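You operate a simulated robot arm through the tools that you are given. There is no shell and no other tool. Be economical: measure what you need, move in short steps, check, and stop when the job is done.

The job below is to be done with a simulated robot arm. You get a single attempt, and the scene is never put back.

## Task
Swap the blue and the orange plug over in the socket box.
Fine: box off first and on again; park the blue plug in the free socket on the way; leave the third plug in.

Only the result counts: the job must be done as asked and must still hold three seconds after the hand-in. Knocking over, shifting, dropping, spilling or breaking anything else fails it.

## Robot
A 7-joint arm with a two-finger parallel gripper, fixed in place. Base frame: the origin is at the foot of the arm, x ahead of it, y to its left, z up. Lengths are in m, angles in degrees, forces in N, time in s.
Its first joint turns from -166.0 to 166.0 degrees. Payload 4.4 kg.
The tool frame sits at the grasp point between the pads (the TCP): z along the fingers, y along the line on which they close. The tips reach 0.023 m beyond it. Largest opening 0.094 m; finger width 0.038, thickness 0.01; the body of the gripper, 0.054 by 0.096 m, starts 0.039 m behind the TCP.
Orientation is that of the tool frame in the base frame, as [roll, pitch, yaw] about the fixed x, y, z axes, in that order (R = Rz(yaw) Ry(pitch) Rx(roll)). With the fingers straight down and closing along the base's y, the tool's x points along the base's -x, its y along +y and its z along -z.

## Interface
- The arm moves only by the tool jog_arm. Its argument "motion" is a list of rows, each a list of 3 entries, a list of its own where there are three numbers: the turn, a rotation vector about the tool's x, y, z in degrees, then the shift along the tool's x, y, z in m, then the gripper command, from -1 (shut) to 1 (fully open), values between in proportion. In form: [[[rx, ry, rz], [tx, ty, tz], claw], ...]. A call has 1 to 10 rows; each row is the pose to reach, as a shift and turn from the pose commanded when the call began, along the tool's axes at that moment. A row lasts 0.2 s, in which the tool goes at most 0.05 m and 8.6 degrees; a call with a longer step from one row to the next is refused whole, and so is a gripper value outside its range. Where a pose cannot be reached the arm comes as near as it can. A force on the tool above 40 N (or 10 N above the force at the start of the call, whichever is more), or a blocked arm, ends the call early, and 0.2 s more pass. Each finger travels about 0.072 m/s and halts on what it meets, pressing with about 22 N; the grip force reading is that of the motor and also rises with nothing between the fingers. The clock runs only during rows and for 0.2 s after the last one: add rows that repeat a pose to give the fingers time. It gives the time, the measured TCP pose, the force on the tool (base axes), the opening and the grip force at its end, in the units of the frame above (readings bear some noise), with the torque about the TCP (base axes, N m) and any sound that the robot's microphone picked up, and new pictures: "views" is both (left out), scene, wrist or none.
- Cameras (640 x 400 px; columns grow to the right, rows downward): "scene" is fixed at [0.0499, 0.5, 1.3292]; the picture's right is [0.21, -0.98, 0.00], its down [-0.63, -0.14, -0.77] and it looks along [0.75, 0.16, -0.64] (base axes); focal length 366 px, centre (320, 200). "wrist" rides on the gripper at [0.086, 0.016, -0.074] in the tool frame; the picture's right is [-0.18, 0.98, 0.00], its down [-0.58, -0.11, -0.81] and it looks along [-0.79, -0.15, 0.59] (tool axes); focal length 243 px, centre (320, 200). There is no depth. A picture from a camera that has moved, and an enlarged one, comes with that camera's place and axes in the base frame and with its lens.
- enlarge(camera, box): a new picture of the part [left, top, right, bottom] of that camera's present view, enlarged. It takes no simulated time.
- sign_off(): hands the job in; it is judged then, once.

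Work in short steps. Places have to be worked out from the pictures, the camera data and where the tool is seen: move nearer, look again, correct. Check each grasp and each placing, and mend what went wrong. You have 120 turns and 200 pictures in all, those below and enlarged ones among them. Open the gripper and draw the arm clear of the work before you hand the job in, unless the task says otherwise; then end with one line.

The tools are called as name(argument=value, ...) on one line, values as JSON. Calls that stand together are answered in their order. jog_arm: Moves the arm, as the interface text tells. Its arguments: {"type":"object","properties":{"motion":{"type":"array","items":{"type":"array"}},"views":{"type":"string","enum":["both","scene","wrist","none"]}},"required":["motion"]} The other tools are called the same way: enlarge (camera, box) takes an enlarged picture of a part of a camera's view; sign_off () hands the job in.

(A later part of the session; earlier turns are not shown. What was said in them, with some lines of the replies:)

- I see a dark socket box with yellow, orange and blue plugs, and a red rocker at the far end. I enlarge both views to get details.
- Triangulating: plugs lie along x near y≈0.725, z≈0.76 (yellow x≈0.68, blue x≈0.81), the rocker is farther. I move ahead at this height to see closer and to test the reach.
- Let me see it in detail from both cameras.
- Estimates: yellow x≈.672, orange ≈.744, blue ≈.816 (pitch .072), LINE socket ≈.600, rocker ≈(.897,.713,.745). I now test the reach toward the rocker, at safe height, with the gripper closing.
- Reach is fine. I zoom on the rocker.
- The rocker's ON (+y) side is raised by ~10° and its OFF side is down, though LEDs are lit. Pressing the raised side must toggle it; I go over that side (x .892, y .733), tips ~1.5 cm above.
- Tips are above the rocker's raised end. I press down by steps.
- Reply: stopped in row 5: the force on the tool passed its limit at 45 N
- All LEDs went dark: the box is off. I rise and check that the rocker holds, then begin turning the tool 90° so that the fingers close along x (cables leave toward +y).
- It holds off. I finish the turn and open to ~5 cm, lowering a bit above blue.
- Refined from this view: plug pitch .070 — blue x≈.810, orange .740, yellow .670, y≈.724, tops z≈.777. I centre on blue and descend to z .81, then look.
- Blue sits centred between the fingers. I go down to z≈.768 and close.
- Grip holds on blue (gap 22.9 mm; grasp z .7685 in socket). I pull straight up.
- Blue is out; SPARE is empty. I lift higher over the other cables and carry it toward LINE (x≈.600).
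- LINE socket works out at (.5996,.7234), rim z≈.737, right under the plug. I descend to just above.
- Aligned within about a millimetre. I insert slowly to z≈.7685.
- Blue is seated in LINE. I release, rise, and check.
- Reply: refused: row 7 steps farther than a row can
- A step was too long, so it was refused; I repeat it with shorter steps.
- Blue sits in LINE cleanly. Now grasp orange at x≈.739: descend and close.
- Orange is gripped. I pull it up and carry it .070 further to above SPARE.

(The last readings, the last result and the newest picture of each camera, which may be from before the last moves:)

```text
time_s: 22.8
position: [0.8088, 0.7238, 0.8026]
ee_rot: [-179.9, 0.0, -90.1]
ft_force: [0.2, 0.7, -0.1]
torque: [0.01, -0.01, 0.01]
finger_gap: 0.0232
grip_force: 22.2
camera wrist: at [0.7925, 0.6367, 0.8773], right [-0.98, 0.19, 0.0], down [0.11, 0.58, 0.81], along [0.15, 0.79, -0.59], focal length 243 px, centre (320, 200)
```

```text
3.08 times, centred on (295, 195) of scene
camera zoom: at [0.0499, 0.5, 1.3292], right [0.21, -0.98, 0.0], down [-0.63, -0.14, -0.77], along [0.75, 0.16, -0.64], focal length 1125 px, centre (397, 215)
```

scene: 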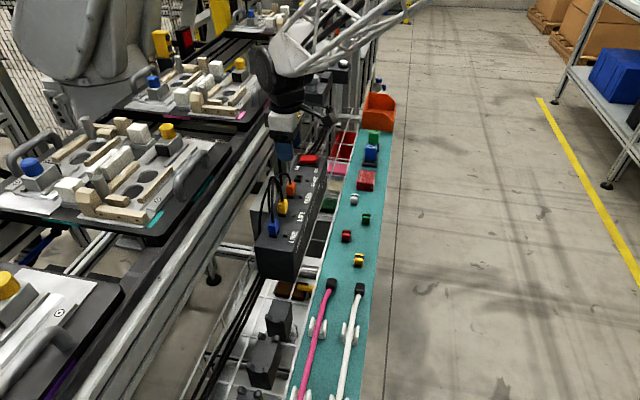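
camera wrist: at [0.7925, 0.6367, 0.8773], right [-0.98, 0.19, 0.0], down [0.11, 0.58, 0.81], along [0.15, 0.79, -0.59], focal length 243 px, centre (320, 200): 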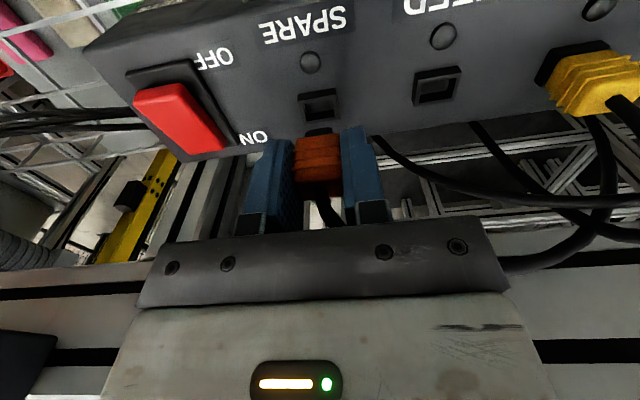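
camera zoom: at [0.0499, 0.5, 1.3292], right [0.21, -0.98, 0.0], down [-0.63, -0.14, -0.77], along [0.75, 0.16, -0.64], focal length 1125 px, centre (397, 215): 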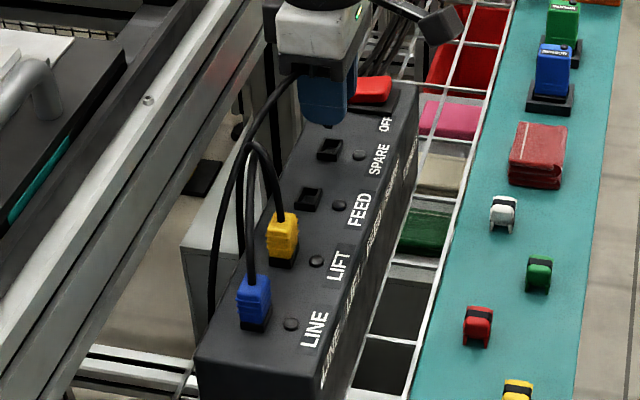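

Same picture as before the LINE insertion, so alignment is good. I insert.

jog_arm(motion=[[[0, 0, 0], [0, 0, 0.01], -1], [[0, 0, 0], [0, 0, 0.017], -1], [[0, 0, 0], [0, 0, 0.022], -1], [[0, 0, 0], [0, 0, 0.026], -1], [[0, 0, 0], [0, 0, 0.03], -1], [[0, 0, 0], [0, 0, 0.0338], -1], [[0, 0, 0], [0, 0, 0.0352], -1]], views="wrist")

enlarge(camera="wrist", box=[240, 60, 400, 220])

```text
time_s: 24.4
position: [0.8099, 0.7249, 0.7695]
ee_rot: [-179.8, 0.0, -90.1]
ft_force: [-2.2, -7.4, 11.3]
torque: [-0.28, 0.09, 0.03]
finger_gap: 0.023
grip_force: 22.5
camera wrist: at [0.7926, 0.6372, 0.843], right [-0.98, 0.19, 0.0], down [0.11, 0.58, 0.81], along [0.15, 0.79, -0.59], focal length 243 px, centre (320, 200)
```

wrist: 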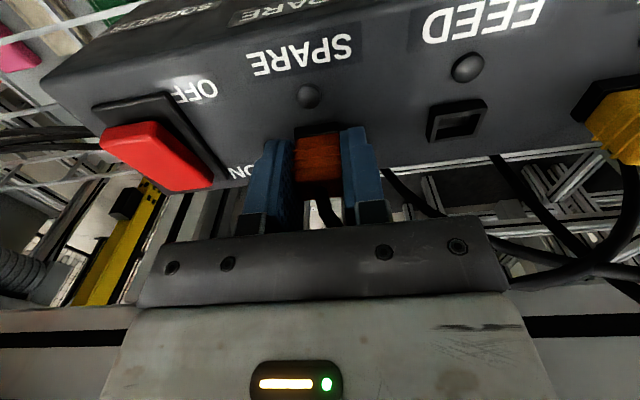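

```text
2.50 times, centred on (320, 140) of wrist
camera zoom: at [0.7926, 0.6372, 0.843], right [-0.98, 0.19, 0.0], down [0.11, 0.58, 0.81], along [0.15, 0.79, -0.59], focal length 606 px, centre (320, 350)
```

zoom: 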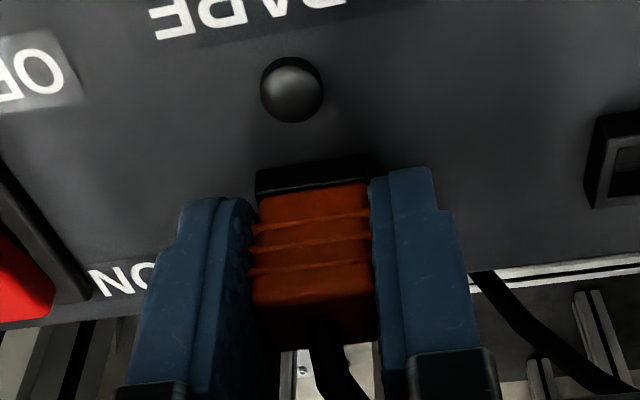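

It's about 1.5 mm short, with some resistance. I push a little more.

jog_arm(motion=[[[0, 0, 0], [0, 0, 0.002], -1], [[0, 0, 0], [0, 0, 0.003], -1], [[0, 0, 0], [0, 0, 0.004], -1], [[0, 0, 0], [0, 0, 0.004], -1]], views="wrist")

enlarge(camera="wrist", box=[240, 60, 400, 220])

```text
time_s: 25.4
position: [0.8091, 0.7238, 0.7664]
ee_rot: [-179.7, 0.2, -90.1]
ft_force: [-3.8, 4.0, 25.6]
torque: [-0.1, -0.24, 0.1]
finger_gap: 0.0232
grip_force: 22.4
camera wrist: at [0.7927, 0.6378, 0.8396], right [-0.98, 0.19, 0.0], down [0.11, 0.58, 0.81], along [0.15, 0.79, -0.59], focal length 243 px, centre (320, 200)
```

wrist: 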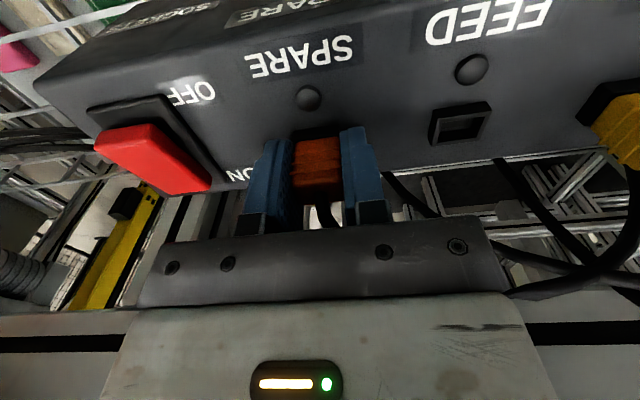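

```text
2.50 times, centred on (320, 140) of wrist
camera zoom: at [0.7927, 0.6378, 0.8396], right [-0.98, 0.19, 0.0], down [0.11, 0.58, 0.81], along [0.15, 0.79, -0.59], focal length 606 px, centre (320, 350)
```

zoom: 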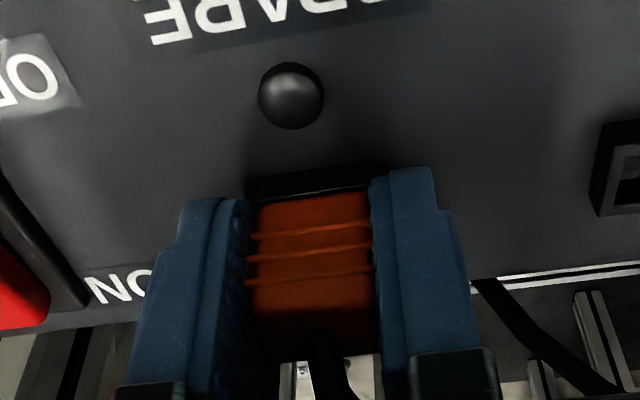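

Fully seated now (25 N reaction). I release, rise and move back toward LINE.

jog_arm(motion=[[[0, 0, 0], [0, 0, -0.002], -0.2], [[0, 0, 0], [0, 0, -0.002], 0.1], [[0, 0, 0], [0, 0, -0.002], 0.1], [[0, 0, 0], [0, 0, -0.04], 0.1], [[0, 0, 0], [0, 0, -0.085], 0.1], [[0, 0, 0], [0, 0.02, -0.125], 0.1], [[0, 0, 0], [0, 0.065, -0.14], 0.1], [[0, 0, 0], [0, 0.11, -0.14], 0.1], [[0, 0, 0], [0, 0.16, -0.14], 0.1], [[0, 0, 0], [0, 0.2095, -0.14], 0.1]])

enlarge(camera="scene", box=[245, 130, 345, 260])

```text
time_s: 27.6
position: [0.5998, 0.7244, 0.9049]
ee_rot: [-179.9, 0.1, -90.1]
ft_force: [-0.3, -0.4, -0.2]
torque: [-0.04, -0.06, -0.02]
finger_gap: 0.0514
grip_force: 0.2
camera wrist: at [0.5832, 0.6374, 0.9779], right [-0.98, 0.19, 0.0], down [0.11, 0.58, 0.81], along [0.15, 0.79, -0.59], focal length 243 px, centre (320, 200)
```

scene: 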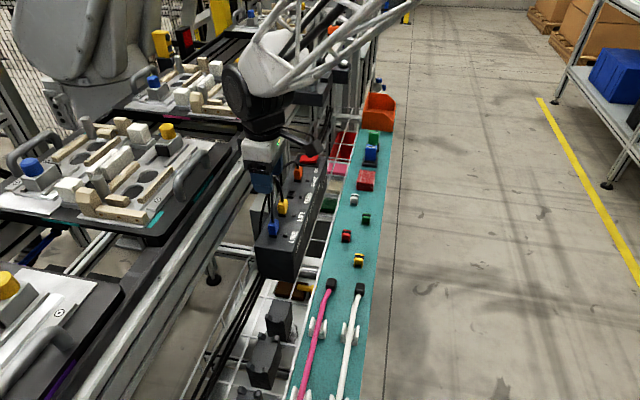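
wrist: 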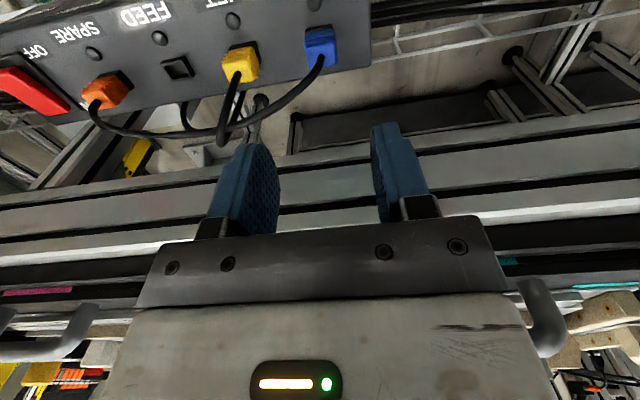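

```text
3.08 times, centred on (295, 195) of scene
camera zoom: at [0.0499, 0.5, 1.3292], right [0.21, -0.98, 0.0], down [-0.63, -0.14, -0.77], along [0.75, 0.16, -0.64], focal length 1125 px, centre (397, 215)
```

zoom: 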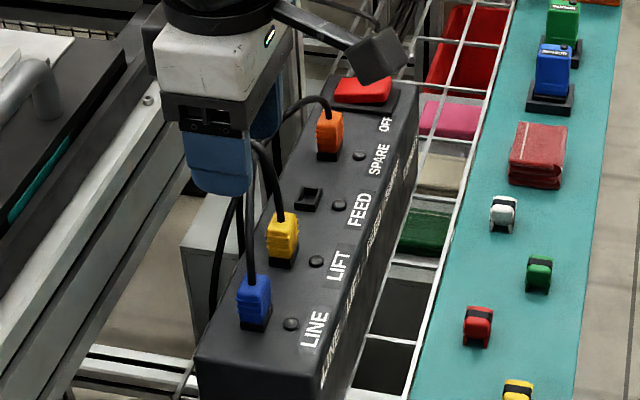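

Orange stands in SPARE. Now descend on blue in LINE and grip it.

jog_arm(motion=[[[0, 0, 0], [0.0005, 0, 0.045], 0.1], [[0, 0, 0], [0.0005, 0, 0.085], 0.1], [[0, 0, 0], [0.0005, 0, 0.115], 0.1], [[0, 0, 0], [0.0005, 0, 0.1365], 0.1], [[0, 0, 0], [0.0005, 0, 0.1365], 0.1], [[0, 0, 0], [0.0005, 0, 0.1365], -0.4], [[0, 0, 0], [0.0005, 0, 0.1365], -1], [[0, 0, 0], [0.0005, 0, 0.1365], -1], [[0, 0, 0], [0.0005, 0, 0.1365], -1]], views="wrist")

```text
time_s: 29.6
position: [0.6004, 0.724, 0.7664]
ee_rot: [-179.9, 0.1, -90.1]
ft_force: [-0.8, -0.9, 2.3]
torque: [-0.05, 0.01, 0.0]
finger_gap: 0.0232
grip_force: 21.6
camera wrist: at [0.584, 0.6379, 0.8411], right [-0.98, 0.19, 0.0], down [0.11, 0.58, 0.81], along [0.15, 0.79, -0.59], focal length 243 px, centre (320, 200)
```

wrist: 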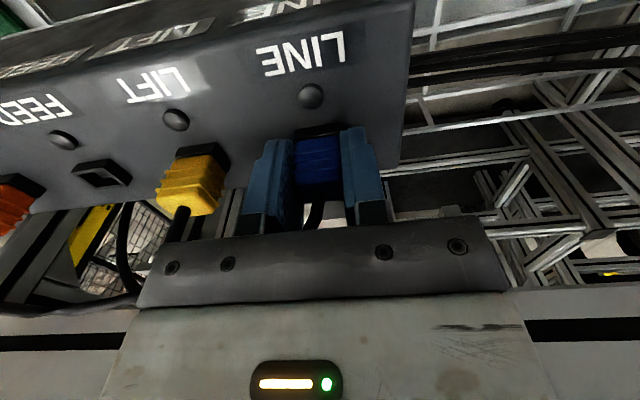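

Blue gripped. I pull it out, lift it over yellow and take it above FEED (x≈.739).

jog_arm(motion=[[[0, 0, 0], [0, 0, -0.006], -1], [[0, 0, 0], [0, 0, -0.02], -1], [[0, 0, 0], [0, 0, -0.06], -1], [[0, 0, 0], [0, 0, -0.105], -1], [[0, 0, 0], [0, -0.02, -0.14], -1], [[0, 0, 0], [0, -0.06, -0.14], -1], [[0, 0, 0], [0, -0.1, -0.14], -1], [[0, 0, 0], [0, -0.139, -0.13], -1], [[0, 0, 0], [0, -0.139, -0.09], -1], [[0, 0, 0], [0, -0.139, -0.06], -1]])

enlarge(camera="wrist", box=[240, 40, 400, 220])

enlarge(camera="scene", box=[245, 130, 345, 260])

```text
time_s: 31.8
position: [0.7403, 0.7243, 0.8286]
ee_rot: [-179.8, 0.0, -90.1]
ft_force: [-0.3, 0.2, 1.1]
torque: [0.0, 0.01, 0.02]
finger_gap: 0.0229
grip_force: 21.9
camera wrist: at [0.7233, 0.6365, 0.9019], right [-0.98, 0.19, 0.0], down [0.11, 0.58, 0.81], along [0.15, 0.79, -0.59], focal length 243 px, centre (320, 200)
```

scene: 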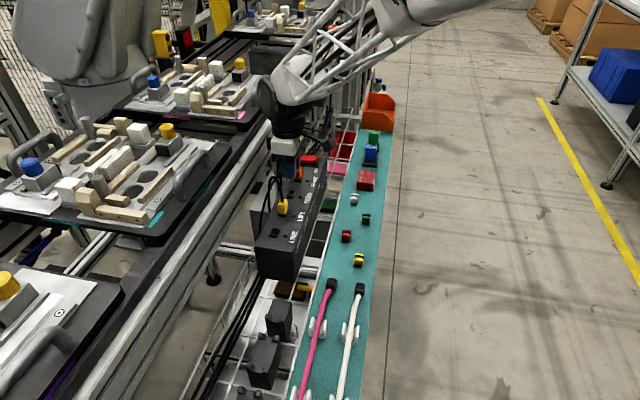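
wrist: 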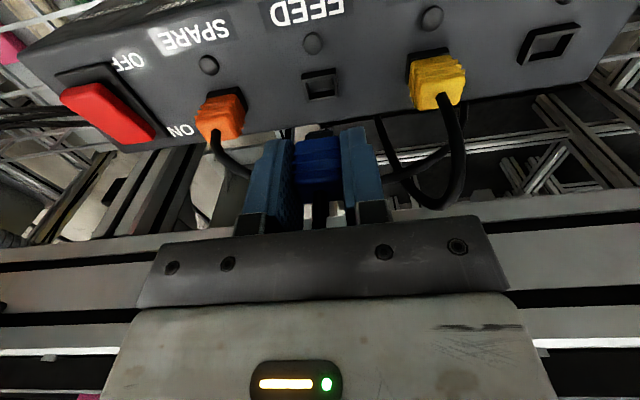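

```text
2.22 times, centred on (320, 130) of wrist
camera zoom: at [0.7233, 0.6365, 0.9019], right [-0.98, 0.19, 0.0], down [0.11, 0.58, 0.81], along [0.15, 0.79, -0.59], focal length 539 px, centre (320, 356)
```

zoom: 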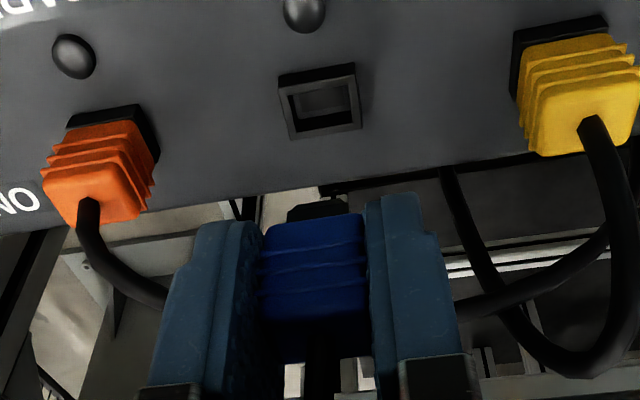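

```text
3.08 times, centred on (295, 195) of scene
camera zoom: at [0.0499, 0.5, 1.3292], right [0.21, -0.98, 0.0], down [-0.63, -0.14, -0.77], along [0.75, 0.16, -0.64], focal length 1125 px, centre (397, 215)
```

zoom: 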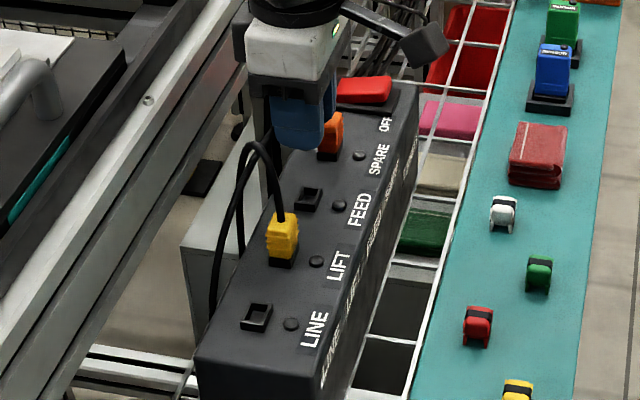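

FEED is at ≈(.7394,.7235); I correct by half a millimetre and insert slowly.

jog_arm(motion=[[[0, 0, 0], [0.0005, 0.0006, 0.015], -1], [[0, 0, 0], [0.0005, 0.0006, 0.028], -1], [[0, 0, 0], [0.0005, 0.0006, 0.037], -1], [[0, 0, 0], [0.0005, 0.0006, 0.044], -1], [[0, 0, 0], [0.0005, 0.0006, 0.049], -1], [[0, 0, 0], [0.0005, 0.0006, 0.053], -1], [[0, 0, 0], [0.0005, 0.0006, 0.057], -1], [[0, 0, 0], [0.0005, 0.0006, 0.061], -1], [[0, 0, 0], [0.0005, 0.0006, 0.063], -1], [[0, 0, 0], [0.0005, 0.0006, 0.064], -1]], views="wrist")

enlarge(camera="wrist", box=[240, 60, 400, 220])

```text
time_s: 34.0
position: [0.739, 0.7238, 0.7655]
ee_rot: [-179.8, 0.2, -90.1]
ft_force: [6.7, -4.6, 25.5]
torque: [-0.25, -0.29, 0.01]
finger_gap: 0.0231
grip_force: 22.0
camera wrist: at [0.7218, 0.6367, 0.8395], right [-0.98, 0.19, 0.0], down [0.11, 0.58, 0.81], along [0.15, 0.79, -0.59], focal length 243 px, centre (320, 200)
```

wrist: 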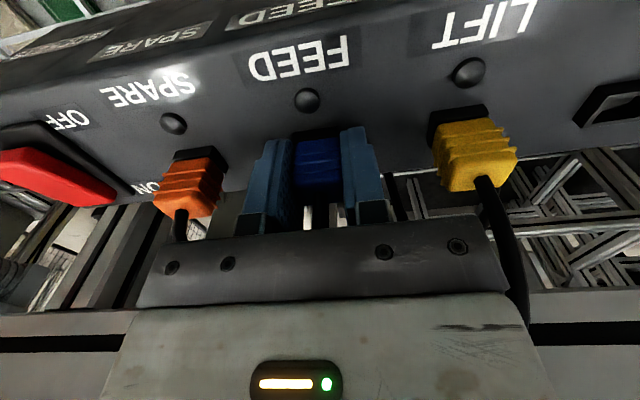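

```text
2.50 times, centred on (320, 140) of wrist
camera zoom: at [0.7218, 0.6367, 0.8395], right [-0.98, 0.19, 0.0], down [0.11, 0.58, 0.81], along [0.15, 0.79, -0.59], focal length 606 px, centre (320, 350)
```

zoom: 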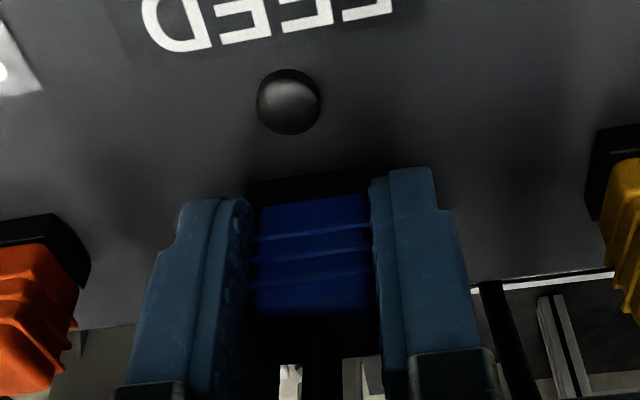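

Blue is seated in FEED. I release, rise and head for the rocker while closing the gripper.

jog_arm(motion=[[[0, 0, 0], [0, 0, -0.002], -0.2], [[0, 0, 0], [0, 0, -0.002], 0.1], [[0, 0, 0], [0, 0, -0.002], 0.1], [[0, 0, 0], [0, 0, -0.04], 0.1], [[0, 0, 0], [0, 0, -0.085], 0.1], [[0, 0, 0], [0, 0, -0.13], 0], [[0, 0, 0], [0.01, -0.04, -0.14], -0.5], [[0, 0, 0], [0.02, -0.08, -0.14], -1], [[0, 0, 0], [0.032, -0.12, -0.14], -1], [[0, 0, 0], [0.032, -0.153, -0.11], -1]])

enlarge(camera="scene", box=[245, 130, 345, 260])

enlarge(camera="wrist", box=[240, 0, 480, 160])

```text
time_s: 36.2
position: [0.8916, 0.6909, 0.8759]
ee_rot: [-179.7, 0.3, -90.1]
ft_force: [-0.2, 0.4, 0.9]
torque: [-0.01, -0.02, 0.02]
finger_gap: 0.0
grip_force: 21.5
camera wrist: at [0.8747, 0.6048, 0.9491], right [-0.98, 0.19, 0.0], down [0.11, 0.58, 0.81], along [0.15, 0.79, -0.59], focal length 243 px, centre (320, 200)
```

scene: 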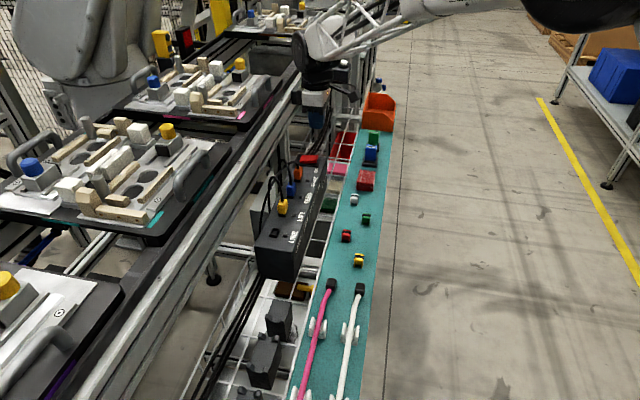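
wrist: 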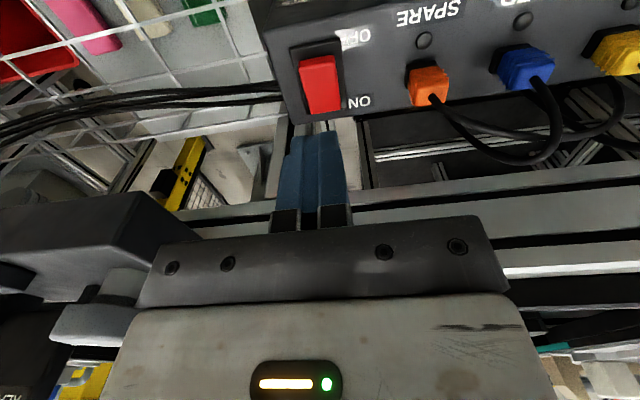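

```text
3.08 times, centred on (295, 195) of scene
camera zoom: at [0.0499, 0.5, 1.3292], right [0.21, -0.98, 0.0], down [-0.63, -0.14, -0.77], along [0.75, 0.16, -0.64], focal length 1125 px, centre (397, 215)
```

zoom: 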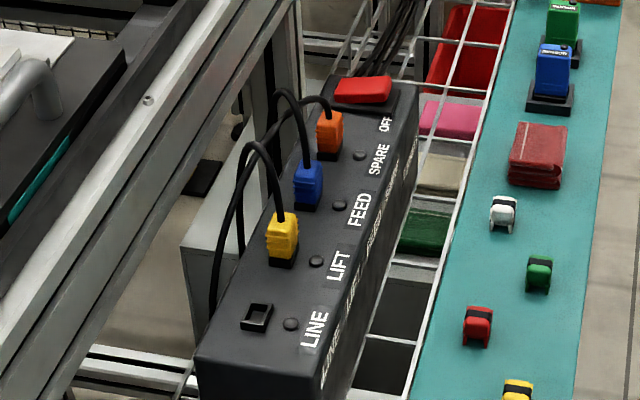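

```text
2.50 times, centred on (360, 80) of wrist
camera zoom: at [0.8747, 0.6048, 0.9491], right [-0.98, 0.19, 0.0], down [0.11, 0.58, 0.81], along [0.15, 0.79, -0.59], focal length 606 px, centre (220, 500)
```

zoom: 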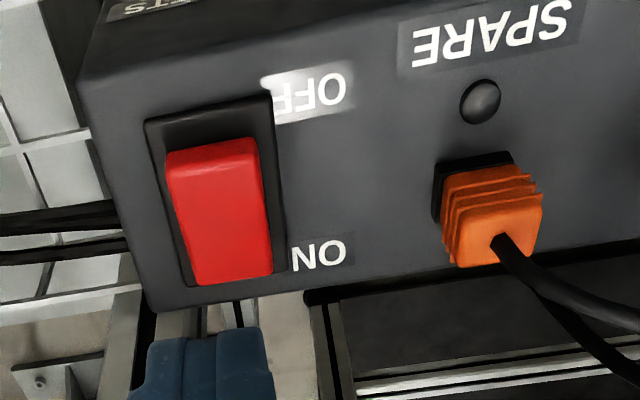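

Blue in FEED, orange in SPARE, yellow untouched. The OFF end of the rocker is now raised; it lies beneath the closed fingers, so I press it down.

jog_arm(motion=[[[0, 0, 0], [0, 0, 0.04], -1], [[0, 0, 0], [0, 0, 0.075], -1], [[0, 0, 0], [0, 0, 0.088], -1], [[0, 0, 0], [0, 0, 0.094], -1], [[0, 0, 0], [0, 0, 0.099], -1], [[0, 0, 0], [0, 0, 0.103], -1], [[0, 0, 0], [0, 0, 0.106], -1]])

enlarge(camera="scene", box=[245, 130, 345, 260])

```text
time_s: 37.7
position: [0.893, 0.691, 0.7756]
ee_rot: [-179.6, 0.2, -90.2]
ft_force: [-0.8, -1.0, 2.4]
torque: [0.04, 0.01, -0.02]
finger_gap: 0.0001
grip_force: 21.6
stopped in row 7: the force on the tool passed its limit at 56 N (the readings are from after the stop); the commanded pose is now the measured one
camera wrist: at [0.8752, 0.6047, 0.8487], right [-0.98, 0.19, -0.01], down [0.1, 0.58, 0.81], along [0.15, 0.8, -0.59], focal length 243 px, centre (320, 200)
```

scene: 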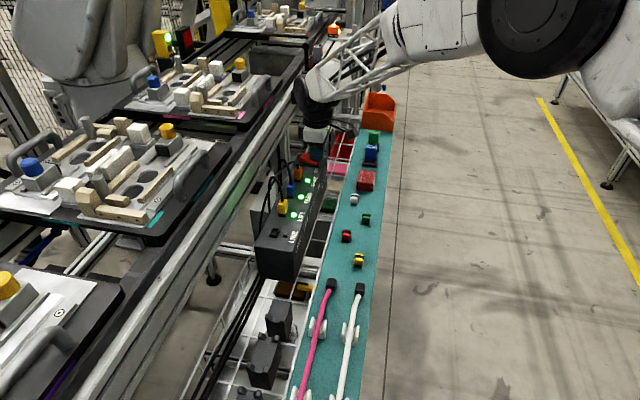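
wrist: 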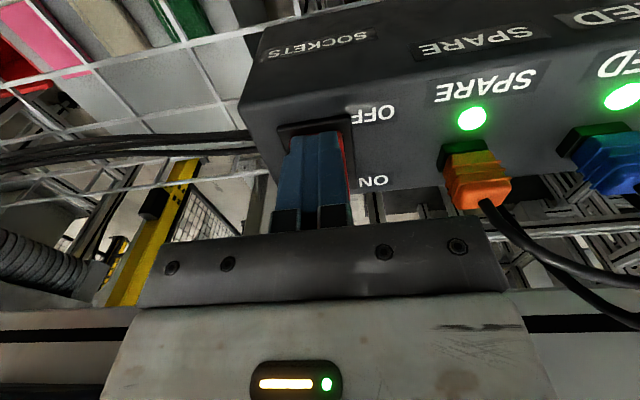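

```text
3.08 times, centred on (295, 195) of scene
camera zoom: at [0.0499, 0.5, 1.3292], right [0.21, -0.98, 0.0], down [-0.63, -0.14, -0.77], along [0.75, 0.16, -0.64], focal length 1125 px, centre (397, 215)
```

zoom: 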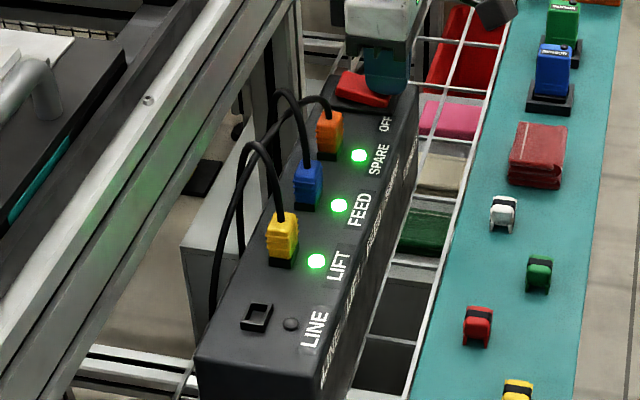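

The three LEDs are lit: the box is on again. I draw the arm up and clear, opening the gripper.

jog_arm(motion=[[[0, 0, 0], [0, 0, -0.03], -1], [[0, 0, 0], [0, 0, -0.07], -1], [[0, 0, 0], [0, 0, -0.115], -0.5], [[0, 0, 0], [0, 0, -0.16], 0], [[0, 0, 0], [0, 0, -0.2], 0.5], [[0, 0, 0], [0, 0.04, -0.22], 1], [[0, 0, 0], [0, 0.08, -0.22], 1], [[0, 0, 0], [0, 0.12, -0.22], 1], [[0, 0, 0], [0, 0.12, -0.22], 1]])

enlarge(camera="scene", box=[245, 130, 345, 260])

enlarge(camera="wrist", box=[200, 0, 440, 150])

```text
time_s: 39.7
position: [0.77, 0.6899, 0.9923]
ee_rot: [-179.8, 0.3, -90.2]
ft_force: [0.1, -0.1, 0.0]
torque: [0.01, 0.01, -0.03]
finger_gap: 0.094
grip_force: 0.0
camera wrist: at [0.7537, 0.6031, 1.067], right [-0.98, 0.19, 0.0], down [0.11, 0.58, 0.81], along [0.15, 0.79, -0.59], focal length 243 px, centre (320, 200)
```

scene: 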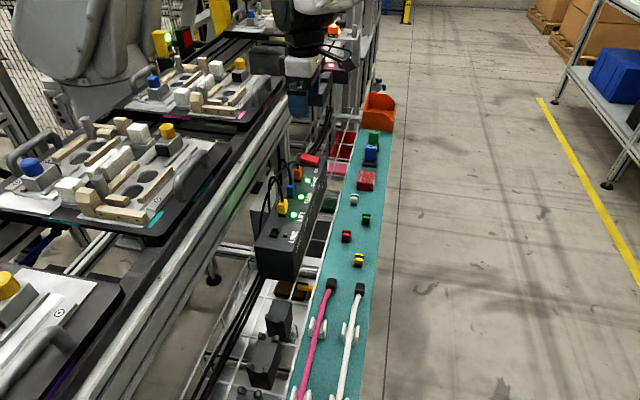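
wrist: 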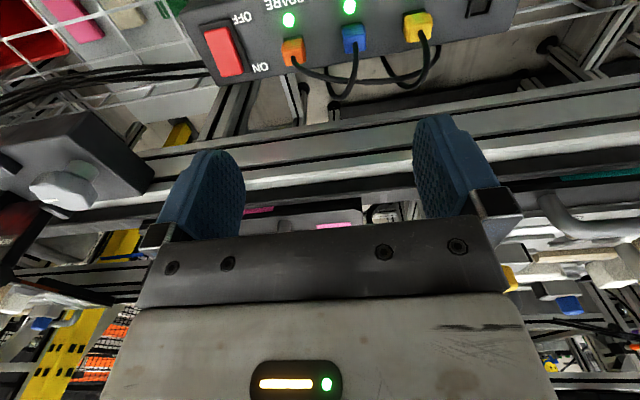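

```text
3.08 times, centred on (295, 195) of scene
camera zoom: at [0.0499, 0.5, 1.3292], right [0.21, -0.98, 0.0], down [-0.63, -0.14, -0.77], along [0.75, 0.16, -0.64], focal length 1125 px, centre (397, 215)
```

zoom: 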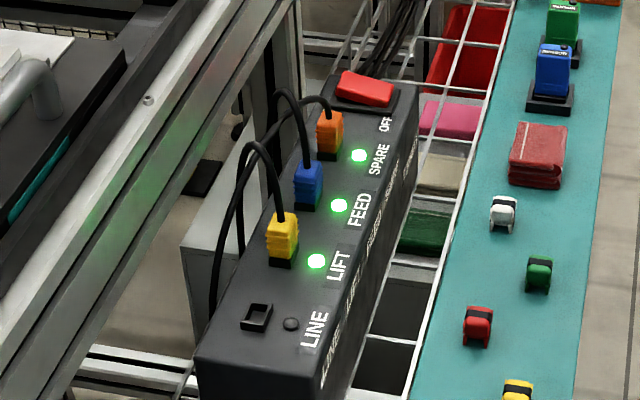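

```text
2.67 times, centred on (320, 75) of wrist
camera zoom: at [0.7537, 0.6031, 1.067], right [-0.98, 0.19, 0.0], down [0.11, 0.58, 0.81], along [0.15, 0.79, -0.59], focal length 647 px, centre (320, 533)
```

zoom: 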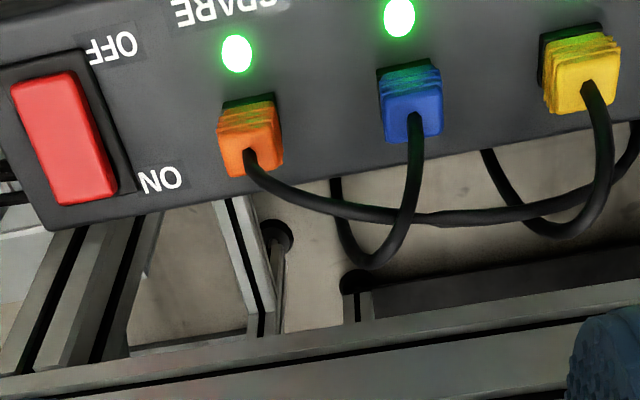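

The plugs are swapped and seated, the box is live and the arm is clear, so I hand in.

sign_off()

```text
The job is handed in.
```

The blue plug is now in FEED and the orange plug in SPARE. Yellow stayed in LIFT, the box went off for the swap and is back on with all three LEDs lit, and the arm is clear with the gripper open.
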